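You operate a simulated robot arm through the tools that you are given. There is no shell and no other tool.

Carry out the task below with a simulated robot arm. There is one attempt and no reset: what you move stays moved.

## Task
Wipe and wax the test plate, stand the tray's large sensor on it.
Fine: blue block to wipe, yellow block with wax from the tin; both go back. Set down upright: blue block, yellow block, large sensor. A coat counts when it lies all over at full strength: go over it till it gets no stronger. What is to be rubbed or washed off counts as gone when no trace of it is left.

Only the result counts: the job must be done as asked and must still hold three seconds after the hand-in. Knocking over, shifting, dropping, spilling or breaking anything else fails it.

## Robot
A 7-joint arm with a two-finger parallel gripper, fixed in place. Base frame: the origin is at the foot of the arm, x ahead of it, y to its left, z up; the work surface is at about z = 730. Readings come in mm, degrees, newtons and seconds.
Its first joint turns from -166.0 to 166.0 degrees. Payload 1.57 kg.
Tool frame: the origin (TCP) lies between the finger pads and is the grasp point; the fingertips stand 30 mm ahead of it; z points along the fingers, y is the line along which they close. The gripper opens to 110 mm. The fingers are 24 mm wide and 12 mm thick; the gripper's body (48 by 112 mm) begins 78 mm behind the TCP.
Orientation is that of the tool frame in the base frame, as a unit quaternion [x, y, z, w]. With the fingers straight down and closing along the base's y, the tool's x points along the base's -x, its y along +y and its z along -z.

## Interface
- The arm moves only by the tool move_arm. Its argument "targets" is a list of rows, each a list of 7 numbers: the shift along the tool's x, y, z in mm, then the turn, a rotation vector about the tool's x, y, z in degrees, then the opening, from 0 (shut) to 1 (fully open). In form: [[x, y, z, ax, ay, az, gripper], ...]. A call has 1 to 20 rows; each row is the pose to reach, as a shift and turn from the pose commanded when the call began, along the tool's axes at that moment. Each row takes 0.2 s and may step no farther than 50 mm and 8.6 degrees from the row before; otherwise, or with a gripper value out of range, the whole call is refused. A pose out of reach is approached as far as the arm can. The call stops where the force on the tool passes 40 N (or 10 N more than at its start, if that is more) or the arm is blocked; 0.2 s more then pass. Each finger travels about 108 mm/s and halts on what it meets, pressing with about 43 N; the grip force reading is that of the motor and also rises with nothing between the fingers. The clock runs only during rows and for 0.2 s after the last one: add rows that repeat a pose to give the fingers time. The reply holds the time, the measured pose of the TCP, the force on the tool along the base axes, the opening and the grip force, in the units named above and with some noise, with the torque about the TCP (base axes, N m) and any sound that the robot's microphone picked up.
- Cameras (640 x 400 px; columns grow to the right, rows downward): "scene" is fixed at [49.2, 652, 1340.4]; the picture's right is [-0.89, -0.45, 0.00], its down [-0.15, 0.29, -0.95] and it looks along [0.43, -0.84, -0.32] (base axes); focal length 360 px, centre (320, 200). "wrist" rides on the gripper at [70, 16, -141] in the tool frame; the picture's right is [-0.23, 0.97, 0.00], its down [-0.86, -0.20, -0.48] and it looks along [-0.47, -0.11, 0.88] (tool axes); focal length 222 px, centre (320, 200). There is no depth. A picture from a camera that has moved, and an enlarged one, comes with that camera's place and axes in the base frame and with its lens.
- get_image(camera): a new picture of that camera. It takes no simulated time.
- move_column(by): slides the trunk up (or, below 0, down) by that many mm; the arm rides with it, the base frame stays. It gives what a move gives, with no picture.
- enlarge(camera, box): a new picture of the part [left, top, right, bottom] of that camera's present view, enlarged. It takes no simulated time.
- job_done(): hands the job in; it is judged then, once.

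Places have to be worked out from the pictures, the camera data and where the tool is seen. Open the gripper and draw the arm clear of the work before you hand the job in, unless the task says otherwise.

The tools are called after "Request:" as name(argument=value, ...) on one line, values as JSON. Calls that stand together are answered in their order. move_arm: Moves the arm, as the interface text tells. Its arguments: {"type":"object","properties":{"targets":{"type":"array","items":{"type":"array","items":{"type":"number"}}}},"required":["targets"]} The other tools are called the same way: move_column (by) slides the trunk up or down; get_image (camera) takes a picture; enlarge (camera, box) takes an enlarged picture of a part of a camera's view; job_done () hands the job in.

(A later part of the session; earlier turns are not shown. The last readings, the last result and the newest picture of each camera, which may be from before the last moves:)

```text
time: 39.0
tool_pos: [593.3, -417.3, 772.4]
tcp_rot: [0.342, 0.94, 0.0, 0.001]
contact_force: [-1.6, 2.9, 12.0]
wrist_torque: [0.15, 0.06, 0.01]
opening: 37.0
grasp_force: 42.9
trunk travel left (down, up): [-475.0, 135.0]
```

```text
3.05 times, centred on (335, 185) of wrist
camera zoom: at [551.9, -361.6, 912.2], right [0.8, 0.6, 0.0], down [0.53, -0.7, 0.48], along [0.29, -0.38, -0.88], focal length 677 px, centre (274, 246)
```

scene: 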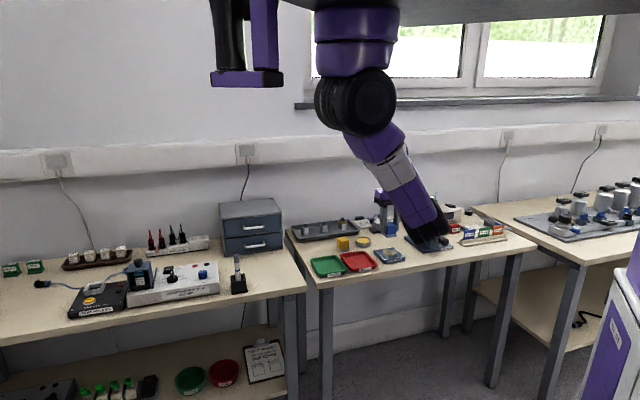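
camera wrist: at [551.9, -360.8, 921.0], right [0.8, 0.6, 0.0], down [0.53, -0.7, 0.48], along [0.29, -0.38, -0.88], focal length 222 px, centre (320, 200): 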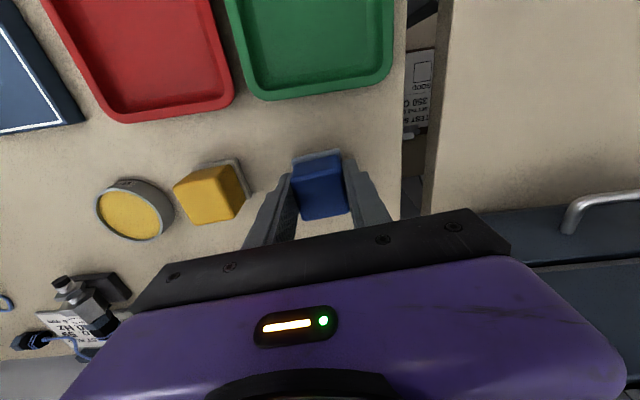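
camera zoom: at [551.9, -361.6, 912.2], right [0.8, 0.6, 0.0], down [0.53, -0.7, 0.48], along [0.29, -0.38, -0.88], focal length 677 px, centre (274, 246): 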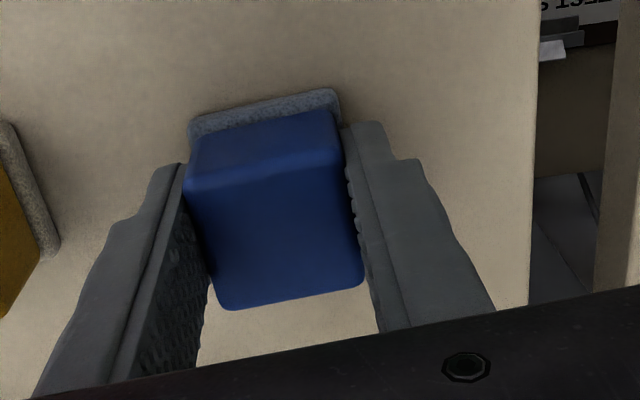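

Contact at 12 N: the block stands on the table. I open the fingers and check.

Request:
move_arm(targets=[[0, 0, -0.5, 0, 0, 0, 0.4], [0, 0, -0.5, 0, 0, 0, 0.5], [0, 0, -0.5, 0, 0, 0, 0.65], [0, 0, -0.5, 0, 0, 0, 0.65]])

Request:
enlarge(camera="wrist", box=[230, 120, 440, 250])

```text
time: 40.0
tool_pos: [593.5, -417.9, 771.6]
tcp_rot: [0.342, 0.94, 0.0, 0.001]
contact_force: [1.0, -0.7, -0.2]
wrist_torque: [0.05, 0.0, -0.02]
opening: 71.5
grasp_force: 0.1
trunk travel left (down, up): [-475.0, 135.0]
```

```text
3.05 times, centred on (335, 185) of wrist
camera zoom: at [551.9, -361.5, 911.8], right [0.8, 0.6, 0.0], down [0.53, -0.7, 0.48], along [0.29, -0.38, -0.88], focal length 677 px, centre (274, 246)
```

zoom: 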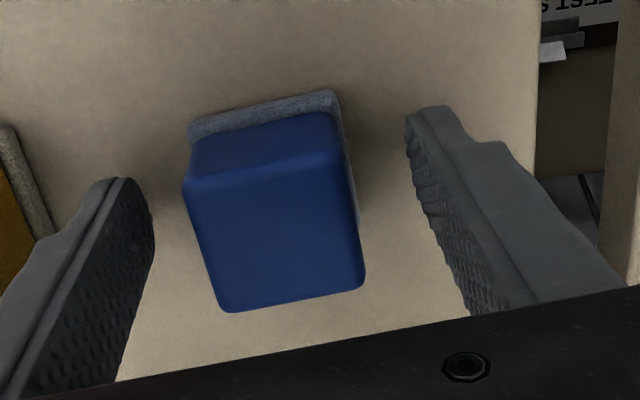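

The block stands free and upright. I raise the hand straight up and compare its place with the first scene picture.

Request:
move_arm(targets=[[0, 0, -30, 0, 0, 0, 0.65], [0, 0, -70, 0, 0, 0, 0.65], [0, 0, -110, 0, 0, 0, 0.65], [20, -40, -130, 0, 0, 1, 0.65], [40, -80, -130, 0, 0, 2, 0.65], [60, -120, -130, 0, 0, 3, 0.65], [80, -160, -130, 0, 0, 5, 0.65], [80, -160, -130, 0, 0, 5, 0.65]])

Request:
enlarge(camera="scene", box=[285, 180, 385, 260])

Request:
get_image(camera="wrist")

```text
time: 41.8
tool_pos: [428.7, -488.1, 902.3]
tcp_rot: [0.383, 0.924, 0.0, 0.0]
contact_force: [0.0, -0.4, 0.4]
wrist_torque: [0.03, 0.0, -0.01]
opening: 71.5
grasp_force: 0.0
trunk travel left (down, up): [-475.0, 135.0]
```

```text
5.00 times, centred on (335, 220) of scene
camera zoom: at [49.2, 652.0, 1340.4], right [-0.89, -0.45, 0.0], down [-0.15, 0.29, -0.95], along [0.43, -0.84, -0.32], focal length 1802 px, centre (245, 100)
```

zoom: 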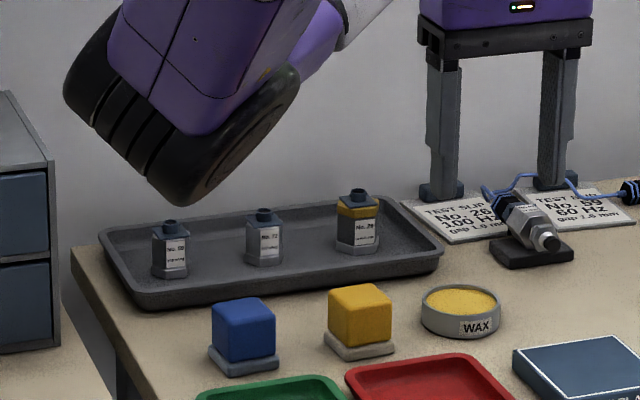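

```text
taken
camera wrist: at [393.2, -428.7, 1042.3], right [0.85, 0.53, 0.0], down [0.46, -0.75, 0.48], along [0.25, -0.41, -0.88], focal length 222 px, centre (320, 200)
```

wrist: 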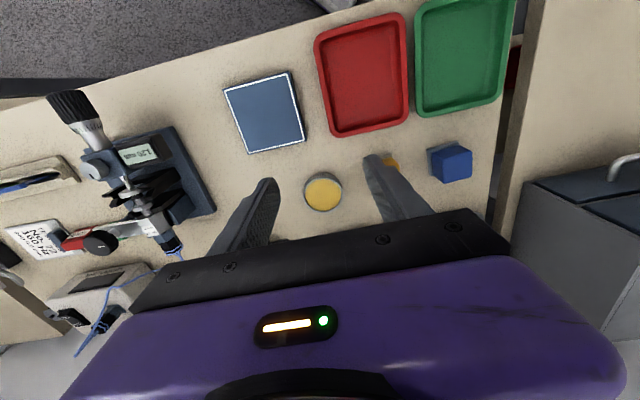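

The blue block is back upright at its place (within about 3 mm). I check the whole scene for the arm's posture before going to the yellow block.

Request:
get_image(camera="scene")

Request:
enlarge(camera="wrist", box=[290, 120, 490, 245])

```text
taken
```

scene: 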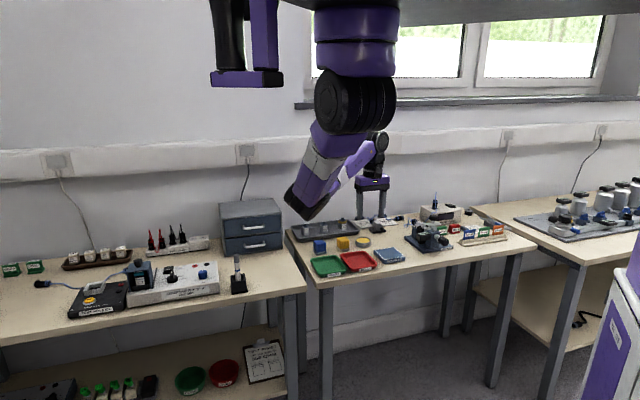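

```text
3.20 times, centred on (390, 182) of wrist
camera zoom: at [393.2, -428.7, 1042.3], right [0.85, 0.53, 0.0], down [0.46, -0.75, 0.48], along [0.25, -0.41, -0.88], focal length 711 px, centre (96, 256)
```

zoom: 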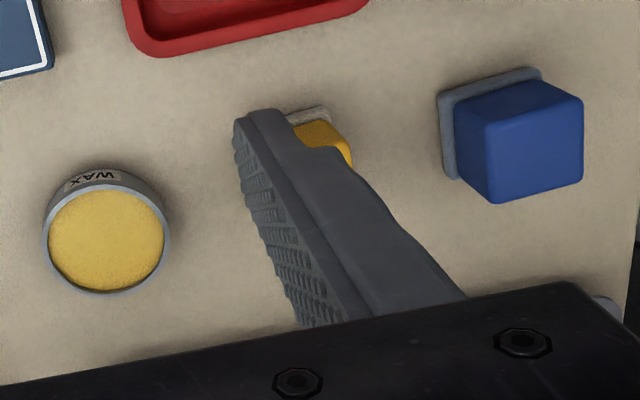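

The wrist's finger hides the yellow block here. I move outward so the camera looks straight down on the tin and the yellow block.

Request:
move_arm(targets=[[-40, 12, 0, 0, 0, 0, 0.65], [-80, 24, 0, 0, 0, 0, 0.65], [-130, 37, 0, 0, 0, 0, 0.65], [-130, 37, 0, 0, 0, 0, 0.65]])

Request:
get_image(camera="wrist")

Request:
enlarge(camera="wrist", box=[250, 30, 410, 130])

```text
refused: row 3 steps farther than a row can; nothing moved
```

```text
taken
camera wrist: at [393.2, -428.7, 1042.3], right [0.85, 0.53, 0.0], down [0.46, -0.75, 0.48], along [0.25, -0.41, -0.88], focal length 222 px, centre (320, 200)
```

wrist: 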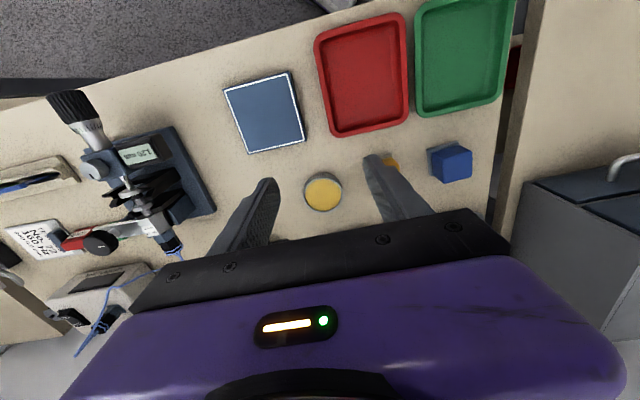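

```text
4.00 times, centred on (330, 80) of wrist
camera zoom: at [393.2, -428.7, 1042.3], right [0.85, 0.53, 0.0], down [0.46, -0.75, 0.48], along [0.25, -0.41, -0.88], focal length 888 px, centre (280, 680)
```

zoom: 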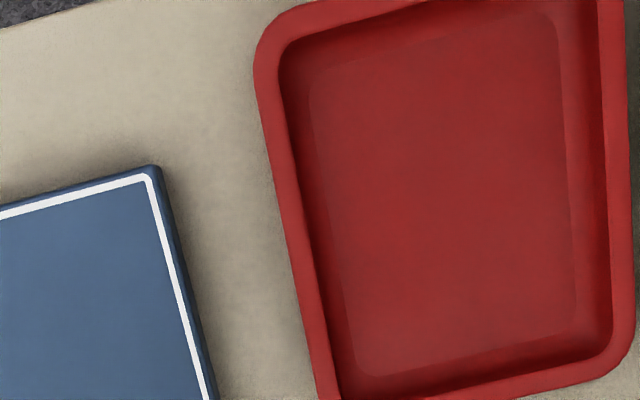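

The last row was too long and nothing moved; I repeat it with smaller steps.

Request:
move_arm(targets=[[-33, 9, 0, 0, 0, 0, 0.65], [-66, 18, 0, 0, 0, 0, 0.65], [-99, 28, 0, 0, 0, 0, 0.65], [-130, 37, 0, 0, 0, 0, 0.65], [-130, 37, 0, 0, 0, 0, 0.65]])

Request:
get_image(camera="wrist")

Request:
enlarge(camera="wrist", box=[230, 30, 390, 130])

```text
time: 43.0
tool_pos: [547.2, -555.0, 901.0]
tcp_rot: [0.383, 0.924, 0.0, 0.0]
contact_force: [0.8, -0.1, 0.2]
wrist_torque: [-0.01, 0.04, 0.03]
opening: 71.5
grasp_force: 0.1
trunk travel left (down, up): [-475.0, 135.0]
```

```text
taken
camera wrist: at [510.6, -495.6, 1041.2], right [0.85, 0.53, 0.0], down [0.46, -0.75, 0.48], along [0.25, -0.41, -0.88], focal length 222 px, centre (320, 200)
```

wrist: 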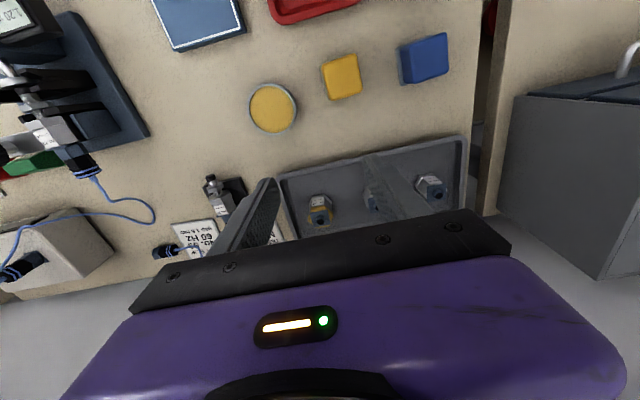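

```text
4.00 times, centred on (310, 80) of wrist
camera zoom: at [510.6, -495.6, 1041.2], right [0.85, 0.53, 0.0], down [0.46, -0.75, 0.48], along [0.25, -0.41, -0.88], focal length 888 px, centre (360, 680)
```

zoom: 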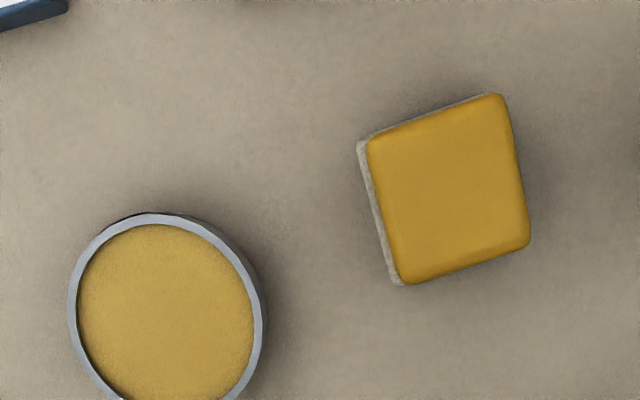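

Yellow block centre is about r=716.6, t=34.2, turned about 3°. I enlarge the tin to measure its rim and the wax level, and the felt's fit.

Request:
enlarge(camera="wrist", box=[230, 70, 330, 145])

Request:
enlarge(camera="scene", box=[330, 225, 390, 265])

```text
5.33 times, centred on (280, 108) of wrist
camera zoom: at [510.6, -495.6, 1041.2], right [0.85, 0.53, 0.0], down [0.46, -0.75, 0.48], along [0.25, -0.41, -0.88], focal length 1185 px, centre (533, 693)
```

zoom: 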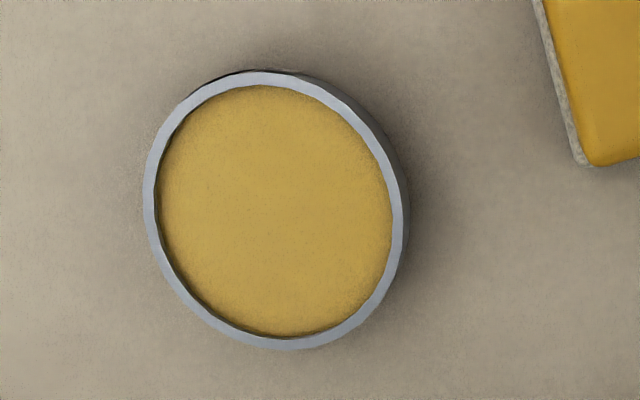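

```text
10.00 times, centred on (360, 245) of scene
camera zoom: at [49.2, 652.0, 1340.4], right [-0.89, -0.45, 0.0], down [-0.15, 0.29, -0.95], along [0.43, -0.84, -0.32], focal length 3604 px, centre (-80, -250)
```

zoom: 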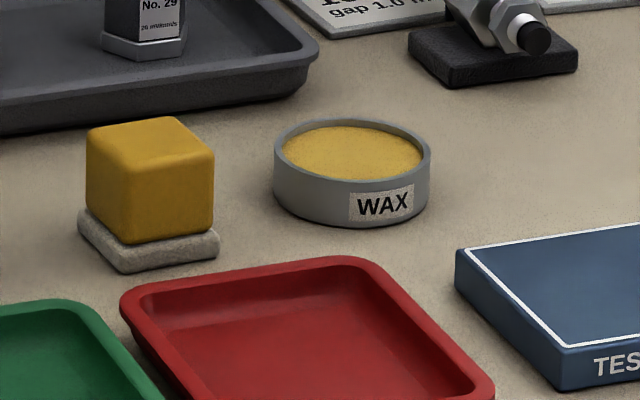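

The tin's inside is about 54 mm wide with wax about 3 mm below the rim; centre about r=731, t=−55. I move above the yellow block with a −3° turn and come down to z≈850.

Request:
move_arm(targets=[[22, 13, 17, 0, 0, -1, 0.65], [44, 26, 34, 0, 0, -2, 0.65], [63.5, 39.1, 51.5, 0, 0, -3, 0.65], [63.5, 39.1, 51.5, 0, 0, -3, 0.65]])

Request:
enlarge(camera="wrist", box=[200, 80, 440, 230])

```text
time: 44.0
tool_pos: [529.5, -481.2, 851.2]
tcp_rot: [0.358, 0.934, 0.0, 0.0]
contact_force: [0.0, -0.7, -0.6]
wrist_torque: [0.0, 0.04, -0.03]
opening: 71.5
grasp_force: 0.0
trunk travel left (down, up): [-475.0, 135.0]
```

```text
2.67 times, centred on (320, 155) of wrist
camera zoom: at [490.3, -424.1, 990.5], right [0.82, 0.57, 0.0], down [0.5, -0.72, 0.48], along [0.27, -0.39, -0.88], focal length 592 px, centre (320, 320)
```

zoom: 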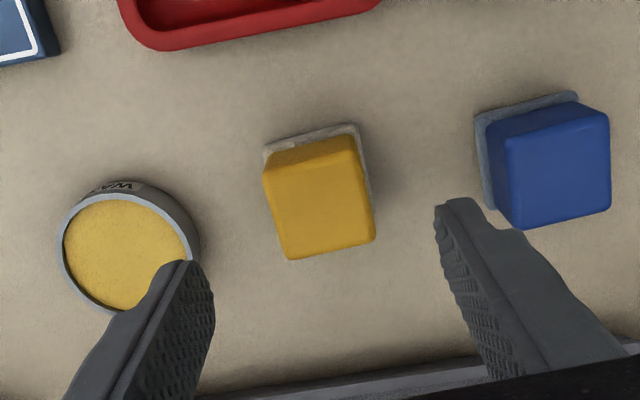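

The yellow block is centred and square with the fingers. I descend to z≈772 and close on it.

Request:
move_arm(targets=[[0, 0.5, 30, 0, 0, 0, 0.65], [0, 0.5, 55, 0, 0, 0, 0.65], [0, 0.5, 70, 0, 0, 0, 0.65], [0, 0.5, 78, 0, 0, 0, 0.65], [0, 0.5, 78, 0, 0, 0, 0.65]])

Request:
enlarge(camera="wrist", box=[230, 120, 440, 250])

```text
time: 45.1
tool_pos: [531.0, -479.7, 772.2]
tcp_rot: [0.358, 0.934, 0.0, 0.0]
contact_force: [0.1, -0.8, -0.4]
wrist_torque: [0.03, 0.0, 0.02]
opening: 71.5
grasp_force: 0.0
trunk travel left (down, up): [-475.0, 135.0]
```

```text
3.05 times, centred on (335, 185) of wrist
camera zoom: at [490.6, -423.2, 912.5], right [0.82, 0.57, 0.0], down [0.5, -0.72, 0.48], along [0.27, -0.39, -0.88], focal length 677 px, centre (274, 246)
```

zoom: 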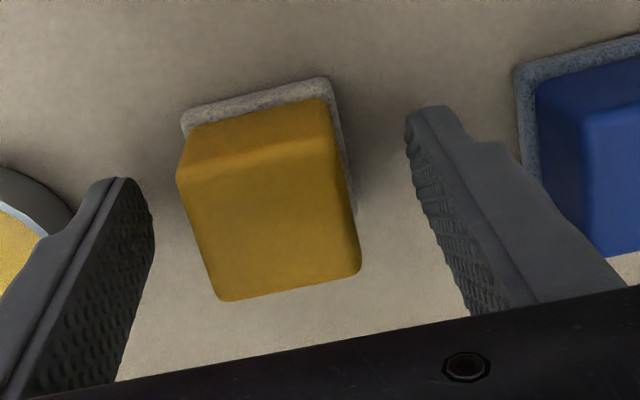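

Well centred between the pads; I close the gripper.

Request:
move_arm(targets=[[0, 0, 0, 0, 0, 0, 0.5], [0, 0, 0, 0, 0, 0, 0.35], [0, 0, 0, 0, 0, 0, 0], [0, 0, 0, 0, 0, 0, 0]])

Request:
enlarge(camera="wrist", box=[230, 120, 440, 250])

```text
time: 46.1
tool_pos: [530.7, -480.7, 772.9]
tcp_rot: [0.358, 0.934, 0.0, 0.0]
contact_force: [0.3, -0.2, 0.1]
wrist_torque: [0.0, -0.03, -0.02]
opening: 36.7
grasp_force: 42.9
trunk travel left (down, up): [-475.0, 135.0]
```

```text
3.05 times, centred on (335, 185) of wrist
camera zoom: at [490.6, -423.3, 912.7], right [0.82, 0.57, 0.0], down [0.5, -0.72, 0.48], along [0.27, -0.39, -0.88], focal length 677 px, centre (274, 246)
```

zoom: 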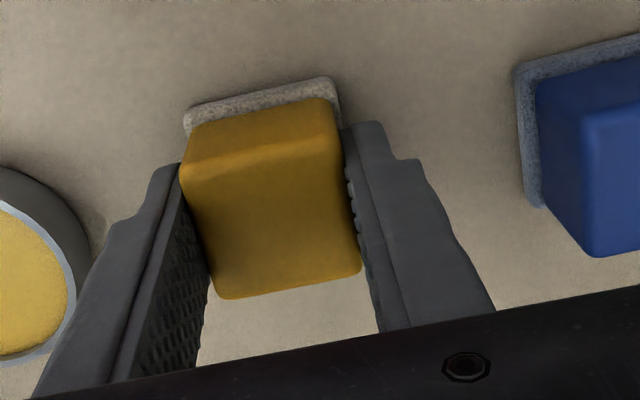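

Firm grip on the yellow block; its home is TCP r=716.6, t=34.7, z=772, yaw 3°. I lift it and carry it over the tin, turning back to square.

Request:
move_arm(targets=[[0, 0, -20, 0, 0, 0, 0], [0, 0, -50, 0, 0, 0, 0], [0, 0, -78, 0, 0, 0, 0], [-3, -30, -78, 0, 0, 1, 0], [-6, -60, -78, 0, 0, 2, 0], [-9.7, -90.4, -78, 0, 0, 3, 0], [-9.7, -90.4, -78, 0, 0, 3, 0]])

Request:
get_image(camera="wrist")

Request:
enlarge(camera="wrist", box=[230, 90, 430, 240])

Request:
enlarge(camera="scene", box=[310, 190, 410, 265])

```text
time: 47.8
tool_pos: [477.9, -553.9, 851.2]
tcp_rot: [0.383, 0.924, 0.0, 0.0]
contact_force: [0.1, -0.8, 0.0]
wrist_torque: [0.01, -0.02, 0.0]
opening: 36.7
grasp_force: 43.0
trunk travel left (down, up): [-475.0, 135.0]
```

```text
taken
camera wrist: at [440.2, -495.6, 991.4], right [0.85, 0.53, 0.0], down [0.46, -0.75, 0.48], along [0.25, -0.41, -0.88], focal length 222 px, centre (320, 200)
```

wrist: 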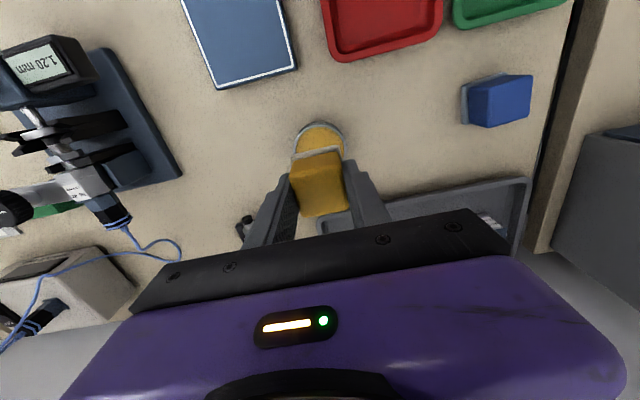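

```text
2.67 times, centred on (330, 165) of wrist
camera zoom: at [440.2, -495.6, 991.4], right [0.85, 0.53, 0.0], down [0.46, -0.75, 0.48], along [0.25, -0.41, -0.88], focal length 592 px, centre (293, 293)
```

zoom: 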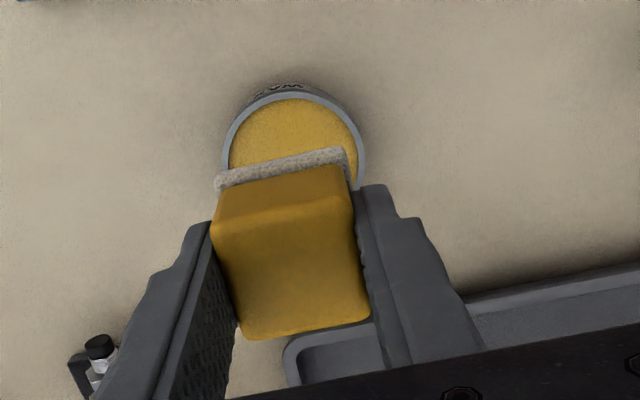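

```text
5.33 times, centred on (360, 228) of scene
camera zoom: at [49.2, 652.0, 1340.4], right [-0.89, -0.45, 0.0], down [-0.15, 0.29, -0.95], along [0.43, -0.84, -0.32], focal length 1922 px, centre (107, 53)
```

zoom: 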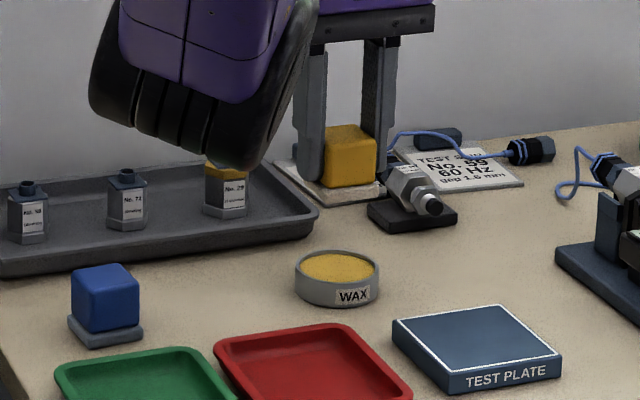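

The felt is centred over the tin within about a millimetre. I descend to just above it.

Request:
move_arm(targets=[[0, 0, 20, 0, 0, 0, 0], [0, 0, 40, 0, 0, 0, 0], [0, 0, 48, 0, 0, 0, 0], [0, 0, 48, 0, 0, 0, 0]])

Request:
enlarge(camera="wrist", box=[230, 90, 430, 240])

Request:
enlarge(camera="scene", box=[335, 220, 395, 260])

```text
time: 48.8
tool_pos: [477.5, -555.7, 801.7]
tcp_rot: [0.382, 0.924, 0.0, 0.0]
contact_force: [-0.4, 0.1, 0.4]
wrist_torque: [-0.02, -0.01, 0.01]
opening: 36.8
grasp_force: 42.7
trunk travel left (down, up): [-475.0, 135.0]
```

```text
2.67 times, centred on (330, 165) of wrist
camera zoom: at [440.7, -495.3, 942.5], right [0.85, 0.53, 0.0], down [0.46, -0.75, 0.48], along [0.25, -0.41, -0.88], focal length 592 px, centre (293, 293)
```

zoom: 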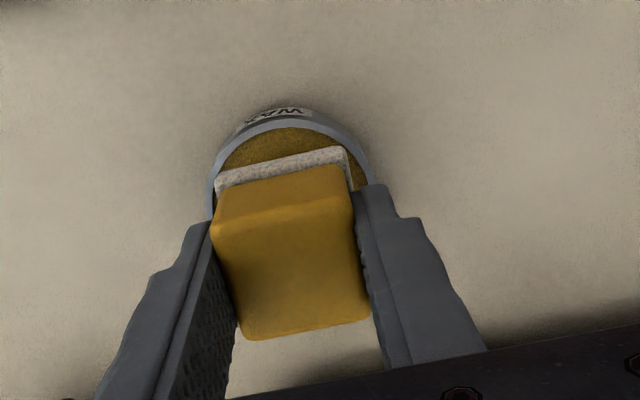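

```text
10.00 times, centred on (365, 240) of scene
camera zoom: at [49.2, 652.0, 1340.4], right [-0.89, -0.45, 0.0], down [-0.15, 0.29, -0.95], along [0.43, -0.84, -0.32], focal length 3604 px, centre (-130, -200)
```

zoom: 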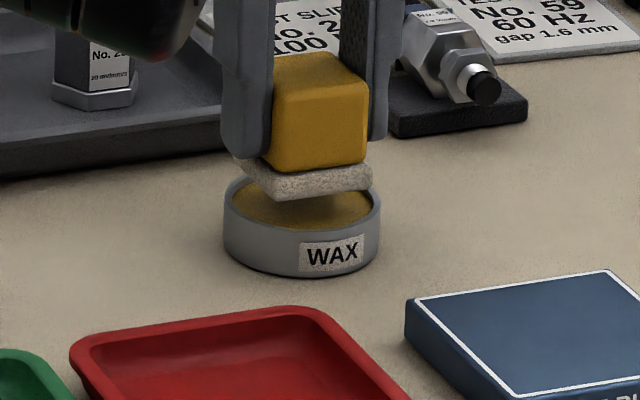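

The pad fits over the tin opening. I lower step by step watching the force.

Request:
move_arm(targets=[[0, 0, 2, 0, 0, 0, 0], [0, 0, 4, 0, 0, 0, 0], [0, 0, 6, 0, 0, 0, 0], [0, 0, 6, 0, 0, 0, 0]])

Request:
enlarge(camera="scene", box=[335, 220, 395, 260])

```text
time: 49.8
tool_pos: [479.3, -554.2, 795.9]
tcp_rot: [0.383, 0.924, 0.0, 0.0]
contact_force: [0.0, -0.4, -0.7]
wrist_torque: [0.01, -0.01, 0.01]
opening: 36.7
grasp_force: 43.2
trunk travel left (down, up): [-475.0, 135.0]
```

```text
10.00 times, centred on (365, 240) of scene
camera zoom: at [49.2, 652.0, 1340.4], right [-0.89, -0.45, 0.0], down [-0.15, 0.29, -0.95], along [0.43, -0.84, -0.32], focal length 3604 px, centre (-130, -200)
```

zoom: 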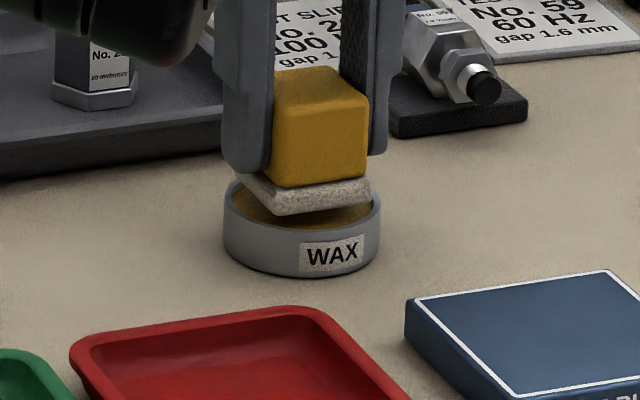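

Still free at z≈796. I continue 3 mm in 1 mm steps.

Request:
move_arm(targets=[[0, 0, 1, 0, 0, 0, 0], [0, 0, 2, 0, 0, 0, 0], [0, 0, 3, 0, 0, 0, 0], [0, 0, 3, 0, 0, 0, 0]])

Request:
enlarge(camera="scene", box=[335, 220, 395, 260])

```text
time: 50.8
tool_pos: [477.5, -555.9, 793.3]
tcp_rot: [0.383, 0.924, -0.001, 0.0]
contact_force: [0.2, 0.8, -0.9]
wrist_torque: [0.01, 0.01, -0.01]
opening: 36.7
grasp_force: 42.9
trunk travel left (down, up): [-475.0, 135.0]
```

```text
10.00 times, centred on (365, 240) of scene
camera zoom: at [49.2, 652.0, 1340.4], right [-0.89, -0.45, 0.0], down [-0.15, 0.29, -0.95], along [0.43, -0.84, -0.32], focal length 3604 px, centre (-130, -200)
```

zoom: 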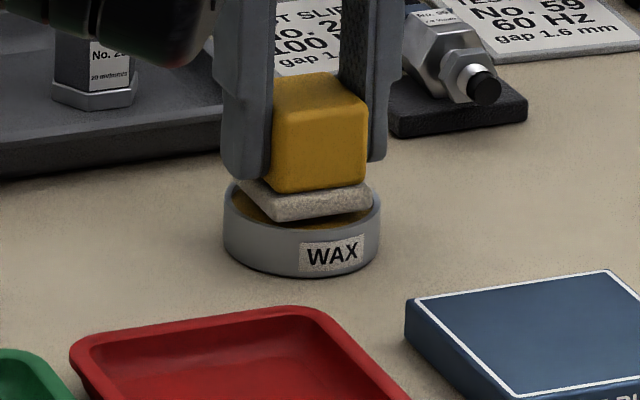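

No contact yet at z≈793; two more millimetres.

Request:
move_arm(targets=[[0, 0, 1, 0, 0, 0, 0], [0, 0, 2, 0, 0, 0, 0], [0, 0, 2, 0, 0, 0, 0]])

Request:
enlarge(camera="scene", box=[335, 220, 395, 260])

```text
time: 51.5
tool_pos: [477.8, -556.3, 791.7]
tcp_rot: [0.382, 0.924, 0.0, -0.001]
contact_force: [0.7, 0.4, -0.1]
wrist_torque: [0.01, 0.03, -0.02]
opening: 36.7
grasp_force: 43.1
trunk travel left (down, up): [-475.0, 135.0]
```

```text
10.00 times, centred on (365, 240) of scene
camera zoom: at [49.2, 652.0, 1340.4], right [-0.89, -0.45, 0.0], down [-0.15, 0.29, -0.95], along [0.43, -0.84, -0.32], focal length 3604 px, centre (-130, -200)
```

zoom: 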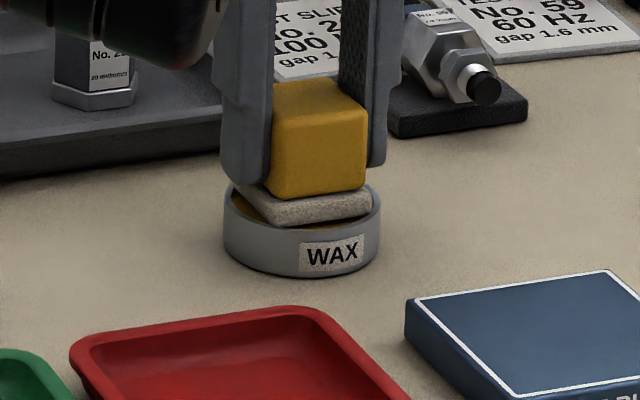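

The pad is level with the rim now and there's no side contact. I continue down 1 mm.

Request:
move_arm(targets=[[0, 0, 0.5, 0, 0, 0, 0], [0, 0, 1, 0, 0, 0, 0], [0, 0, 1, 0, 0, 0, 0]])

Request:
enlarge(camera="scene", box=[335, 220, 395, 260])

```text
time: 52.4
tool_pos: [477.7, -555.7, 790.3]
tcp_rot: [0.383, 0.924, -0.001, 0.0]
contact_force: [-0.6, -0.4, -0.8]
wrist_torque: [0.01, 0.02, 0.01]
opening: 36.9
grasp_force: 42.9
trunk travel left (down, up): [-475.0, 135.0]
```

```text
10.00 times, centred on (365, 240) of scene
camera zoom: at [49.2, 652.0, 1340.4], right [-0.89, -0.45, 0.0], down [-0.15, 0.29, -0.95], along [0.43, -0.84, -0.32], focal length 3604 px, centre (-130, -200)
```

zoom: 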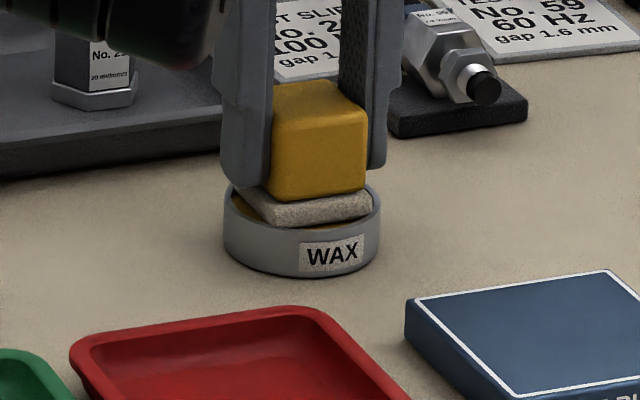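

Still free; another millimetre.

Request:
move_arm(targets=[[0, 0, 0.5, 0, 0, 0, 0], [0, 0, 1, 0, 0, 0, 0], [0, 0, 1, 0, 0, 0, 0]])

Request:
enlarge(camera="wrist", box=[230, 90, 430, 240])

```text
time: 53.1
tool_pos: [478.2, -554.3, 789.3]
tcp_rot: [0.383, 0.924, 0.0, 0.001]
contact_force: [-0.9, 1.1, 7.1]
wrist_torque: [0.1, 0.01, -0.01]
opening: 36.6
grasp_force: 42.7
trunk travel left (down, up): [-475.0, 135.0]
```

```text
2.67 times, centred on (330, 165) of wrist
camera zoom: at [440.6, -495.6, 930.1], right [0.85, 0.53, 0.0], down [0.46, -0.75, 0.48], along [0.25, -0.41, -0.88], focal length 592 px, centre (293, 293)
```

zoom: 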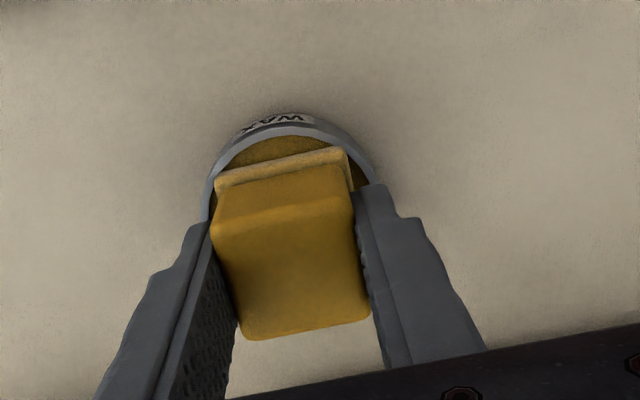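

The pad has turned yellow: it took up wax at 7 N. I lift it out straight and carry it over to the plate.

Request:
move_arm(targets=[[0, 0, -10, 0, 0, 0, 0], [0, 0, -40, 0, 0, 0, 0], [0, 0, -71, 0, 0, 0, 0], [32, -11, -71, 0, 0, 0, 0], [64, -23, -71, 0, 0, 0, 0], [96, -34, -71, 0, 0, 0, 0], [125.5, -45.3, -71, 0, 0, 0, 0], [125.5, -45.3, -40, 0, 0, 0, 0], [125.5, -45.3, -12, 0, 0, 0, 0], [125.5, -45.3, -12, 0, 0, 0, 0]])

Request:
enlarge(camera="wrist", box=[220, 80, 420, 230])

Request:
get_image(camera="scene")

```text
time: 55.4
tool_pos: [356.9, -497.8, 802.4]
tcp_rot: [0.384, 0.923, 0.0, -0.001]
contact_force: [0.0, -0.3, -0.2]
wrist_torque: [0.0, 0.0, 0.02]
opening: 36.8
grasp_force: 42.8
trunk travel left (down, up): [-475.0, 135.0]
```

```text
2.67 times, centred on (320, 155) of wrist
camera zoom: at [319.2, -438.6, 942.2], right [0.85, 0.53, 0.0], down [0.46, -0.75, 0.48], along [0.25, -0.41, -0.88], focal length 592 px, centre (320, 320)
```

zoom: 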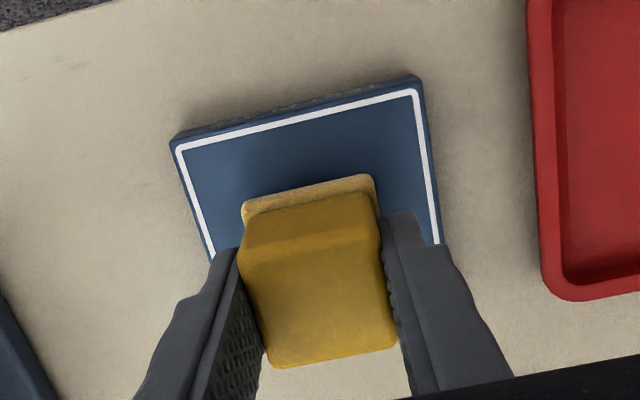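

```text
taken
```

scene: 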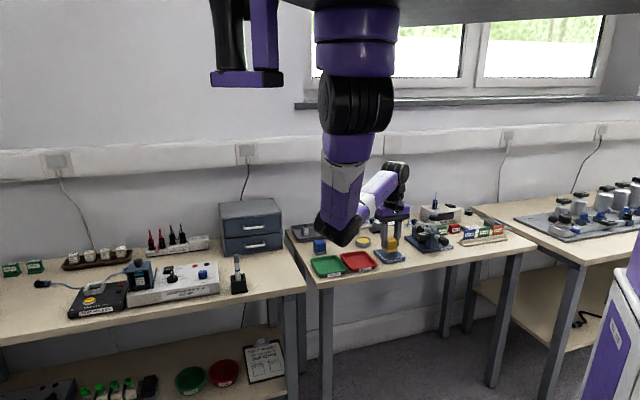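

Well centred over the plate, and now the scene camera sees it too. I lower to contact in small steps.

Request:
move_arm(targets=[[0, 0, 6, 0, 0, 0, 0], [0, 0, 11, 0, 0, 0, 0], [0, 0, 13, 0, 0, 0, 0], [0, 0, 14, 0, 0, 0, 0], [0, 0, 14, 0, 0, 0, 0]])

```text
time: 56.5
tool_pos: [356.9, -498.6, 789.6]
tcp_rot: [0.384, 0.923, -0.001, 0.0]
contact_force: [-1.9, 4.7, 21.6]
wrist_torque: [0.25, 0.11, 0.0]
opening: 36.4
grasp_force: 43.2
trunk travel left (down, up): [-475.0, 135.0]
```

Contact at about 22 N; I ease off slightly and run the first waxing pass over the whole plate.

Request:
move_arm(targets=[[0, 0, -0.8, 0, 0, 0, 0], [12, 0, -0.8, 0, 0, 0, 0], [23, 0, -0.8, 0, 0, 0, 0], [23, 23, -0.8, 0, 0, 0, 0], [0, 23, -0.8, 0, 0, 0, 0], [-23, 23, -0.8, 0, 0, 0, 0], [-23, 8, -0.8, 0, 0, 0, 0], [0, 8, -0.8, 0, 0, 0, 0], [23, 8, -0.8, 0, 0, 0, 0], [23, -8, -0.8, 0, 0, 0, 0], [0, -8, -0.8, 0, 0, 0, 0], [-23, -8, -0.8, 0, 0, 0, 0], [-23, -23, -0.8, 0, 0, 0, 0], [0, -23, -0.8, 0, 0, 0, 0], [23, -23, -0.8, 0, 0, 0, 0], [23, 0, -0.8, 0, 0, 0, 0], [0, 0, -0.8, 0, 0, 0, 0]])

Request:
enlarge(camera="wrist", box=[220, 80, 420, 230])

Request:
enlarge(camera="scene", box=[365, 230, 425, 275])

```text
time: 60.1
tool_pos: [356.0, -496.9, 788.5]
tcp_rot: [0.384, 0.923, 0.001, -0.001]
contact_force: [-5.2, 5.2, 22.5]
wrist_torque: [0.11, 0.15, 0.0]
opening: 36.7
grasp_force: 42.9
trunk travel left (down, up): [-475.0, 135.0]
```

```text
2.67 times, centred on (320, 155) of wrist
camera zoom: at [319.1, -437.6, 928.8], right [0.85, 0.53, 0.0], down [0.46, -0.75, 0.48], along [0.25, -0.4, -0.88], focal length 592 px, centre (320, 320)
```

zoom: 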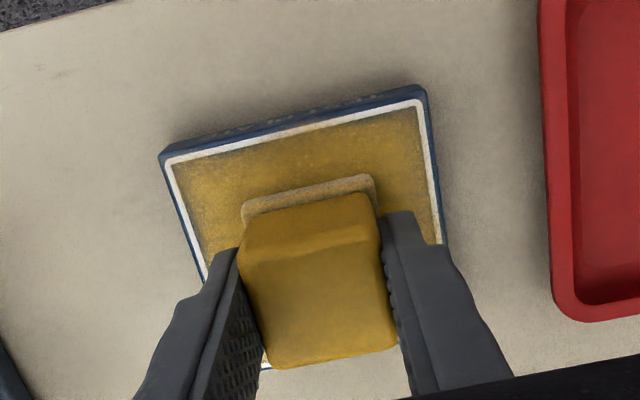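

```text
8.89 times, centred on (395, 252) of scene
camera zoom: at [49.2, 652.0, 1340.4], right [-0.89, -0.45, 0.0], down [-0.15, 0.29, -0.95], along [0.43, -0.84, -0.32], focal length 3204 px, centre (-347, -267)
```

zoom: 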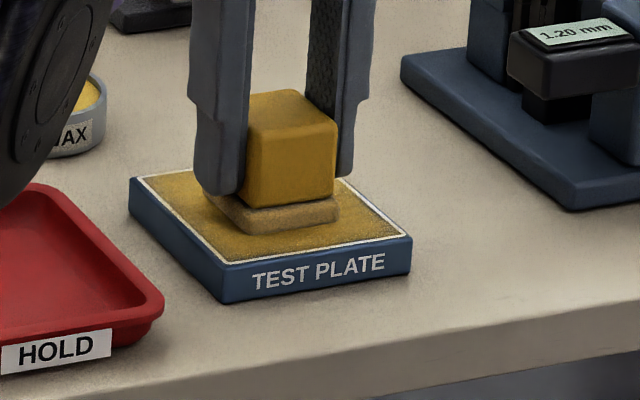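

The wax is coating the plate well; the pad seems to have given off some of its wax. I make a second pass with cross strokes reaching the edges.

Request:
move_arm(targets=[[0, 23, 0, 0, 0, 0, 0], [12, 23, 0, 0, 0, 0, 0], [24, 23, 0, 0, 0, 0, 0], [24, 0, 0, 0, 0, 0, 0], [24, -23, 0, 0, 0, 0, 0], [12, -23, 0, 0, 0, 0, 0], [12, 0, 0, 0, 0, 0, 0], [12, 23, 0, 0, 0, 0, 0], [0, 23, 0, 0, 0, 0, 0], [0, 0, 0, 0, 0, 0, 0], [0, -23, 0, 0, 0, 0, 0], [-12, -23, 0, 0, 0, 0, 0], [-12, 0, 0, 0, 0, 0, 0], [-12, 23, 0, 0, 0, 0, 0], [-24, 23, 0, 0, 0, 0, 0], [-24, 0, 0, 0, 0, 0, 0], [-24, -23, 0, 0, 0, 0, 0], [-12, -12, 0, 0, 0, 0, 0], [0, 0, 0, 0, 0, 0, 0]])

Request:
move_arm(targets=[[0, 0, -15, 0, 0, 0, 0], [0, 0, -50, 0, 0, 0, 0], [0, 0, -72, 0, 0, 0, 0], [-45, 0, -72, 0, 0, 0, 0], [-80, 0, -72, 0, 0, 0, 0], [-80, 0, -72, 0, 0, 0, 0]])

Request:
enlarge(camera="wrist", box=[220, 5, 380, 125])

Request:
enlarge(camera="wrist", box=[230, 120, 470, 270])

Request:
enlarge(camera="scene", box=[345, 210, 425, 270])

```text
time: 64.2
tool_pos: [356.9, -497.5, 787.8]
tcp_rot: [0.382, 0.924, 0.0, 0.0]
contact_force: [0.0, -3.0, 8.3]
wrist_torque: [-0.15, 0.01, 0.04]
opening: 36.8
grasp_force: 42.5
trunk travel left (down, up): [-475.0, 135.0]
```

```text
time: 65.5
tool_pos: [412.3, -553.5, 860.7]
tcp_rot: [0.383, 0.924, 0.001, 0.0]
contact_force: [0.3, 0.5, -1.4]
wrist_torque: [0.04, -0.02, -0.04]
opening: 36.5
grasp_force: 42.6
trunk travel left (down, up): [-475.0, 135.0]
```

```text
3.33 times, centred on (300, 65) of wrist
camera zoom: at [375.7, -495.6, 1000.7], right [0.85, 0.53, 0.0], down [0.46, -0.75, 0.48], along [0.25, -0.41, -0.88], focal length 740 px, centre (387, 650)
```

zoom: 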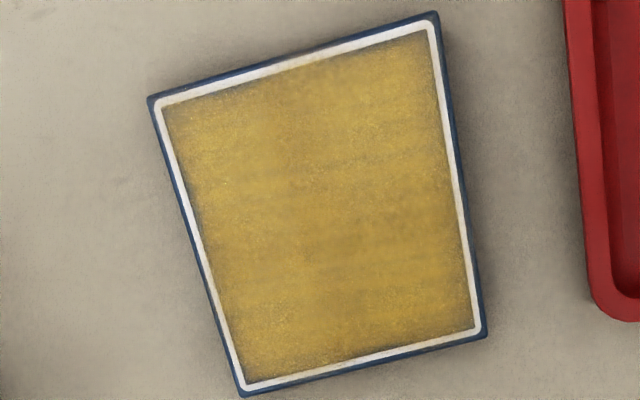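

```text
2.67 times, centred on (350, 195) of wrist
camera zoom: at [375.7, -495.6, 1000.7], right [0.85, 0.53, 0.0], down [0.46, -0.75, 0.48], along [0.25, -0.41, -0.88], focal length 592 px, centre (240, 213)
```

zoom: 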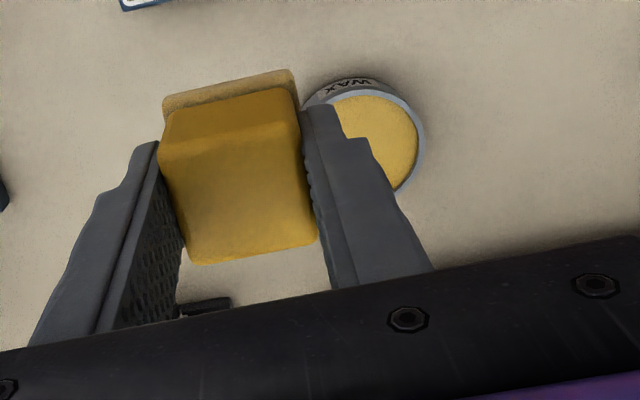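

```text
6.67 times, centred on (385, 240) of scene
camera zoom: at [49.2, 652.0, 1340.4], right [-0.89, -0.45, 0.0], down [-0.15, 0.29, -0.95], along [0.43, -0.84, -0.32], focal length 2403 px, centre (-113, -67)
```

zoom: 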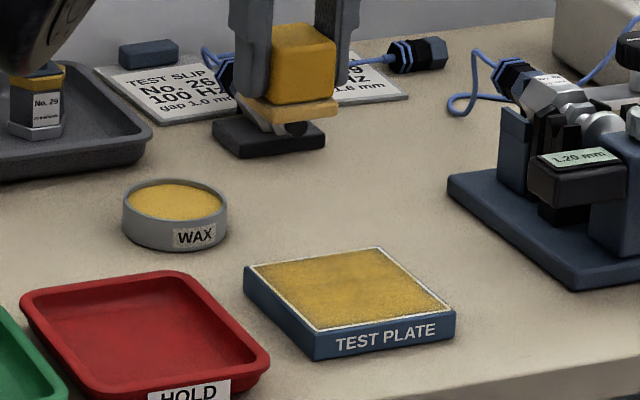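

The coat lies all over inside the line but is still streaky and thinner toward the edges. I re-load the pad from the tin before continuing.

Request:
move_arm(targets=[[-23, 23, 0, 0, 0, 0, 0], [-45.5, 45.3, 0, 0, 0, 0, 0], [-45.5, 45.3, 30, 0, 0, 0, 0], [-45.5, 45.3, 55, 0, 0, 0, 0], [-45.5, 45.3, 66, 0, 0, 0, 0], [-45.5, 45.3, 69, 0, 0, 0, 0], [-45.5, 45.3, 70, 0, 0, 0, 0], [-45.5, 45.3, 71, 0, 0, 0, 0], [-45.5, 45.3, 71, 0, 0, 0, 0]])

Request:
enlarge(camera="wrist", box=[230, 90, 430, 240])

Request:
enlarge(camera="scene", box=[335, 220, 395, 260])

```text
time: 67.5
tool_pos: [476.9, -555.1, 789.3]
tcp_rot: [0.384, 0.924, 0.0, 0.001]
contact_force: [-0.8, 0.5, 0.6]
wrist_torque: [0.01, 0.0, 0.03]
opening: 36.7
grasp_force: 43.4
trunk travel left (down, up): [-475.0, 135.0]
```

```text
2.67 times, centred on (330, 165) of wrist
camera zoom: at [440.6, -495.8, 929.3], right [0.85, 0.53, 0.0], down [0.46, -0.75, 0.48], along [0.25, -0.41, -0.88], focal length 592 px, centre (293, 293)
```

zoom: 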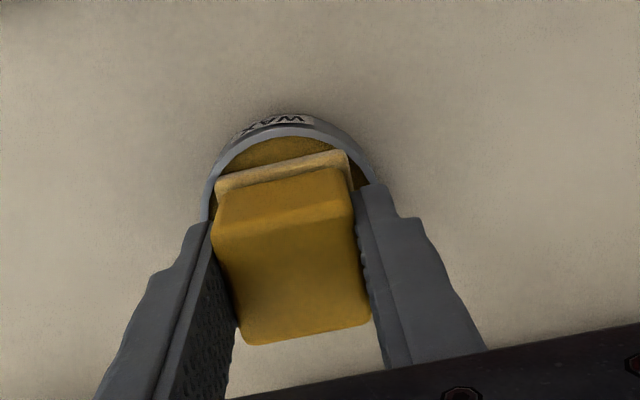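

```text
10.00 times, centred on (365, 240) of scene
camera zoom: at [49.2, 652.0, 1340.4], right [-0.89, -0.45, 0.0], down [-0.15, 0.29, -0.95], along [0.43, -0.84, -0.32], focal length 3604 px, centre (-130, -200)
```

zoom: 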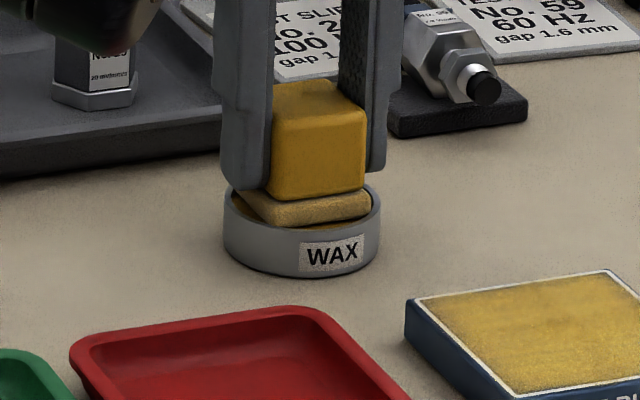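

Not yet touching the wax. I lower in half-millimetre steps.

Request:
move_arm(targets=[[0, 0, 0.5, 0, 0, 0, 0], [0, 0, 1, 0, 0, 0, 0], [0, 0, 1.5, 0, 0, 0, 0], [0, 0, 1.5, 0, 0, 0, 0]])

Request:
enlarge(camera="wrist", box=[230, 90, 430, 240])

```text
time: 68.5
tool_pos: [478.7, -555.9, 788.9]
tcp_rot: [0.383, 0.924, -0.001, 0.0]
contact_force: [-0.2, 2.5, 12.7]
wrist_torque: [0.14, 0.02, 0.04]
opening: 36.6
grasp_force: 43.7
trunk travel left (down, up): [-475.0, 135.0]
```

```text
2.67 times, centred on (330, 165) of wrist
camera zoom: at [440.8, -496.1, 928.9], right [0.85, 0.53, 0.0], down [0.46, -0.75, 0.48], along [0.25, -0.41, -0.88], focal length 592 px, centre (293, 293)
```

zoom: 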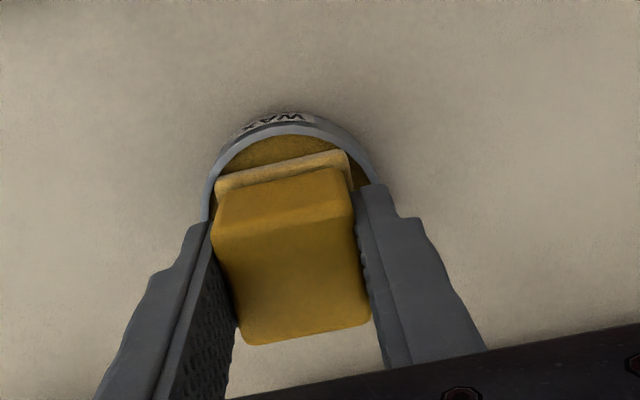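

The pad is loaded again (12.7 N contact). Back to the plate.

Request:
move_arm(targets=[[0, 0, -10, 0, 0, 0, 0], [0, 0, -40, 0, 0, 0, 0], [0, 0, -72.5, 0, 0, 0, 0], [32, -11, -72.5, 0, 0, 0, 0], [64, -23, -72.5, 0, 0, 0, 0], [96, -34, -72.5, 0, 0, 0, 0], [125.5, -45.3, -72.5, 0, 0, 0, 0], [125.5, -45.3, -40, 0, 0, 0, 0], [125.5, -45.3, -12, 0, 0, 0, 0], [125.5, -45.3, -4, 0, 0, 0, 0], [125.5, -45.3, -1, 0, 0, 0, 0], [125.5, -45.3, 0, 0, 0, 0, 0], [125.5, -45.3, 0, 0, 0, 0, 0]])

```text
time: 71.3
tool_pos: [356.4, -498.0, 787.3]
tcp_rot: [0.383, 0.924, -0.001, 0.0]
contact_force: [0.3, 1.3, 5.6]
wrist_torque: [0.07, 0.02, -0.02]
opening: 36.7
grasp_force: 42.5
trunk travel left (down, up): [-475.0, 135.0]
```

Contact at 5.6 N. I press slightly more and run perimeter strokes along the edges, then fill strokes.

Request:
move_arm(targets=[[0, 0, 0.7, 0, 0, 0, 0], [24, 0, 0.7, 0, 0, 0, 0], [24, 24, 0.7, 0, 0, 0, 0], [0, 24, 0.7, 0, 0, 0, 0], [-24, 24, 0.7, 0, 0, 0, 0], [-24, 0, 0.7, 0, 0, 0, 0], [-24, -24, 0.7, 0, 0, 0, 0], [0, -24, 0.7, 0, 0, 0, 0], [24, -24, 0.7, 0, 0, 0, 0], [24, 0, 0.7, 0, 0, 0, 0], [24, 24, 0.7, 0, 0, 0, 0], [0, 24, 0.7, 0, 0, 0, 0], [-24, 24, 0.7, 0, 0, 0, 0], [-24, 0, 0.7, 0, 0, 0, 0], [-24, -24, 0.7, 0, 0, 0, 0], [0, -24, 0.7, 0, 0, 0, 0], [24, -24, 0.7, 0, 0, 0, 0], [24, -12, 0.7, 0, 0, 0, 0]])

Request:
move_arm(targets=[[-24, 0, 0, 0, 0, 0, 0], [-48, 0, 0, 0, 0, 0, 0], [-48, 12, 0, 0, 0, 0, 0], [-24, 12, 0, 0, 0, 0, 0], [0, 12, 0, 0, 0, 0, 0], [0, 24, 0, 0, 0, 0, 0], [-24, 24, 0, 0, 0, 0, 0], [-48, 24, 0, 0, 0, 0, 0], [-48, 36, 0, 0, 0, 0, 0], [-24, 36, 0, 0, 0, 0, 0], [0, 36, 0, 0, 0, 0, 0], [0, 12, 0, 0, 0, 0, 0], [-24, 12, 0, 0, 0, 0, 0]])

Request:
enlarge(camera="wrist", box=[220, 80, 420, 230])

Request:
enlarge(camera="scene", box=[365, 230, 425, 275])

```text
time: 75.2
tool_pos: [329.2, -490.3, 788.3]
tcp_rot: [0.384, 0.923, 0.0, -0.001]
contact_force: [-6.5, -4.5, 21.6]
wrist_torque: [-0.19, 0.14, -0.01]
opening: 36.6
grasp_force: 43.3
trunk travel left (down, up): [-475.0, 135.0]
```

```text
time: 78.0
tool_pos: [355.2, -497.7, 787.1]
tcp_rot: [0.384, 0.923, 0.001, 0.0]
contact_force: [-6.2, 5.3, 24.4]
wrist_torque: [0.08, 0.14, -0.03]
opening: 36.7
grasp_force: 42.8
trunk travel left (down, up): [-475.0, 135.0]
```

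```text
2.67 times, centred on (320, 155) of wrist
camera zoom: at [319.3, -438.4, 927.8], right [0.85, 0.53, 0.0], down [0.46, -0.75, 0.48], along [0.25, -0.41, -0.88], focal length 592 px, centre (320, 320)
```

zoom: 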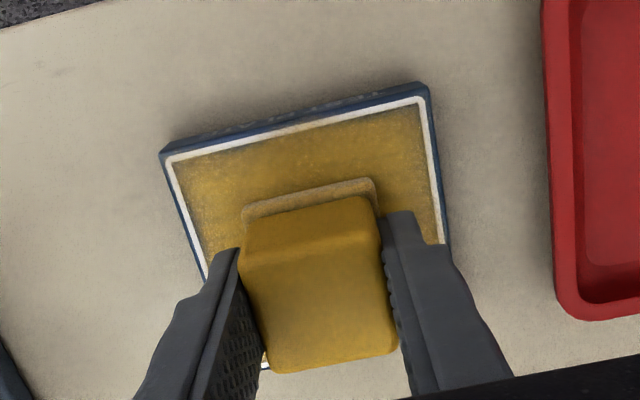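

```text
8.89 times, centred on (395, 252) of scene
camera zoom: at [49.2, 652.0, 1340.4], right [-0.89, -0.45, 0.0], down [-0.15, 0.29, -0.95], along [0.43, -0.84, -0.32], focal length 3204 px, centre (-347, -267)
```

zoom: 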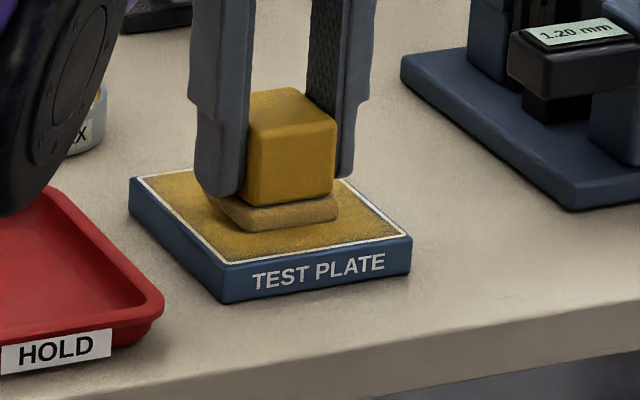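

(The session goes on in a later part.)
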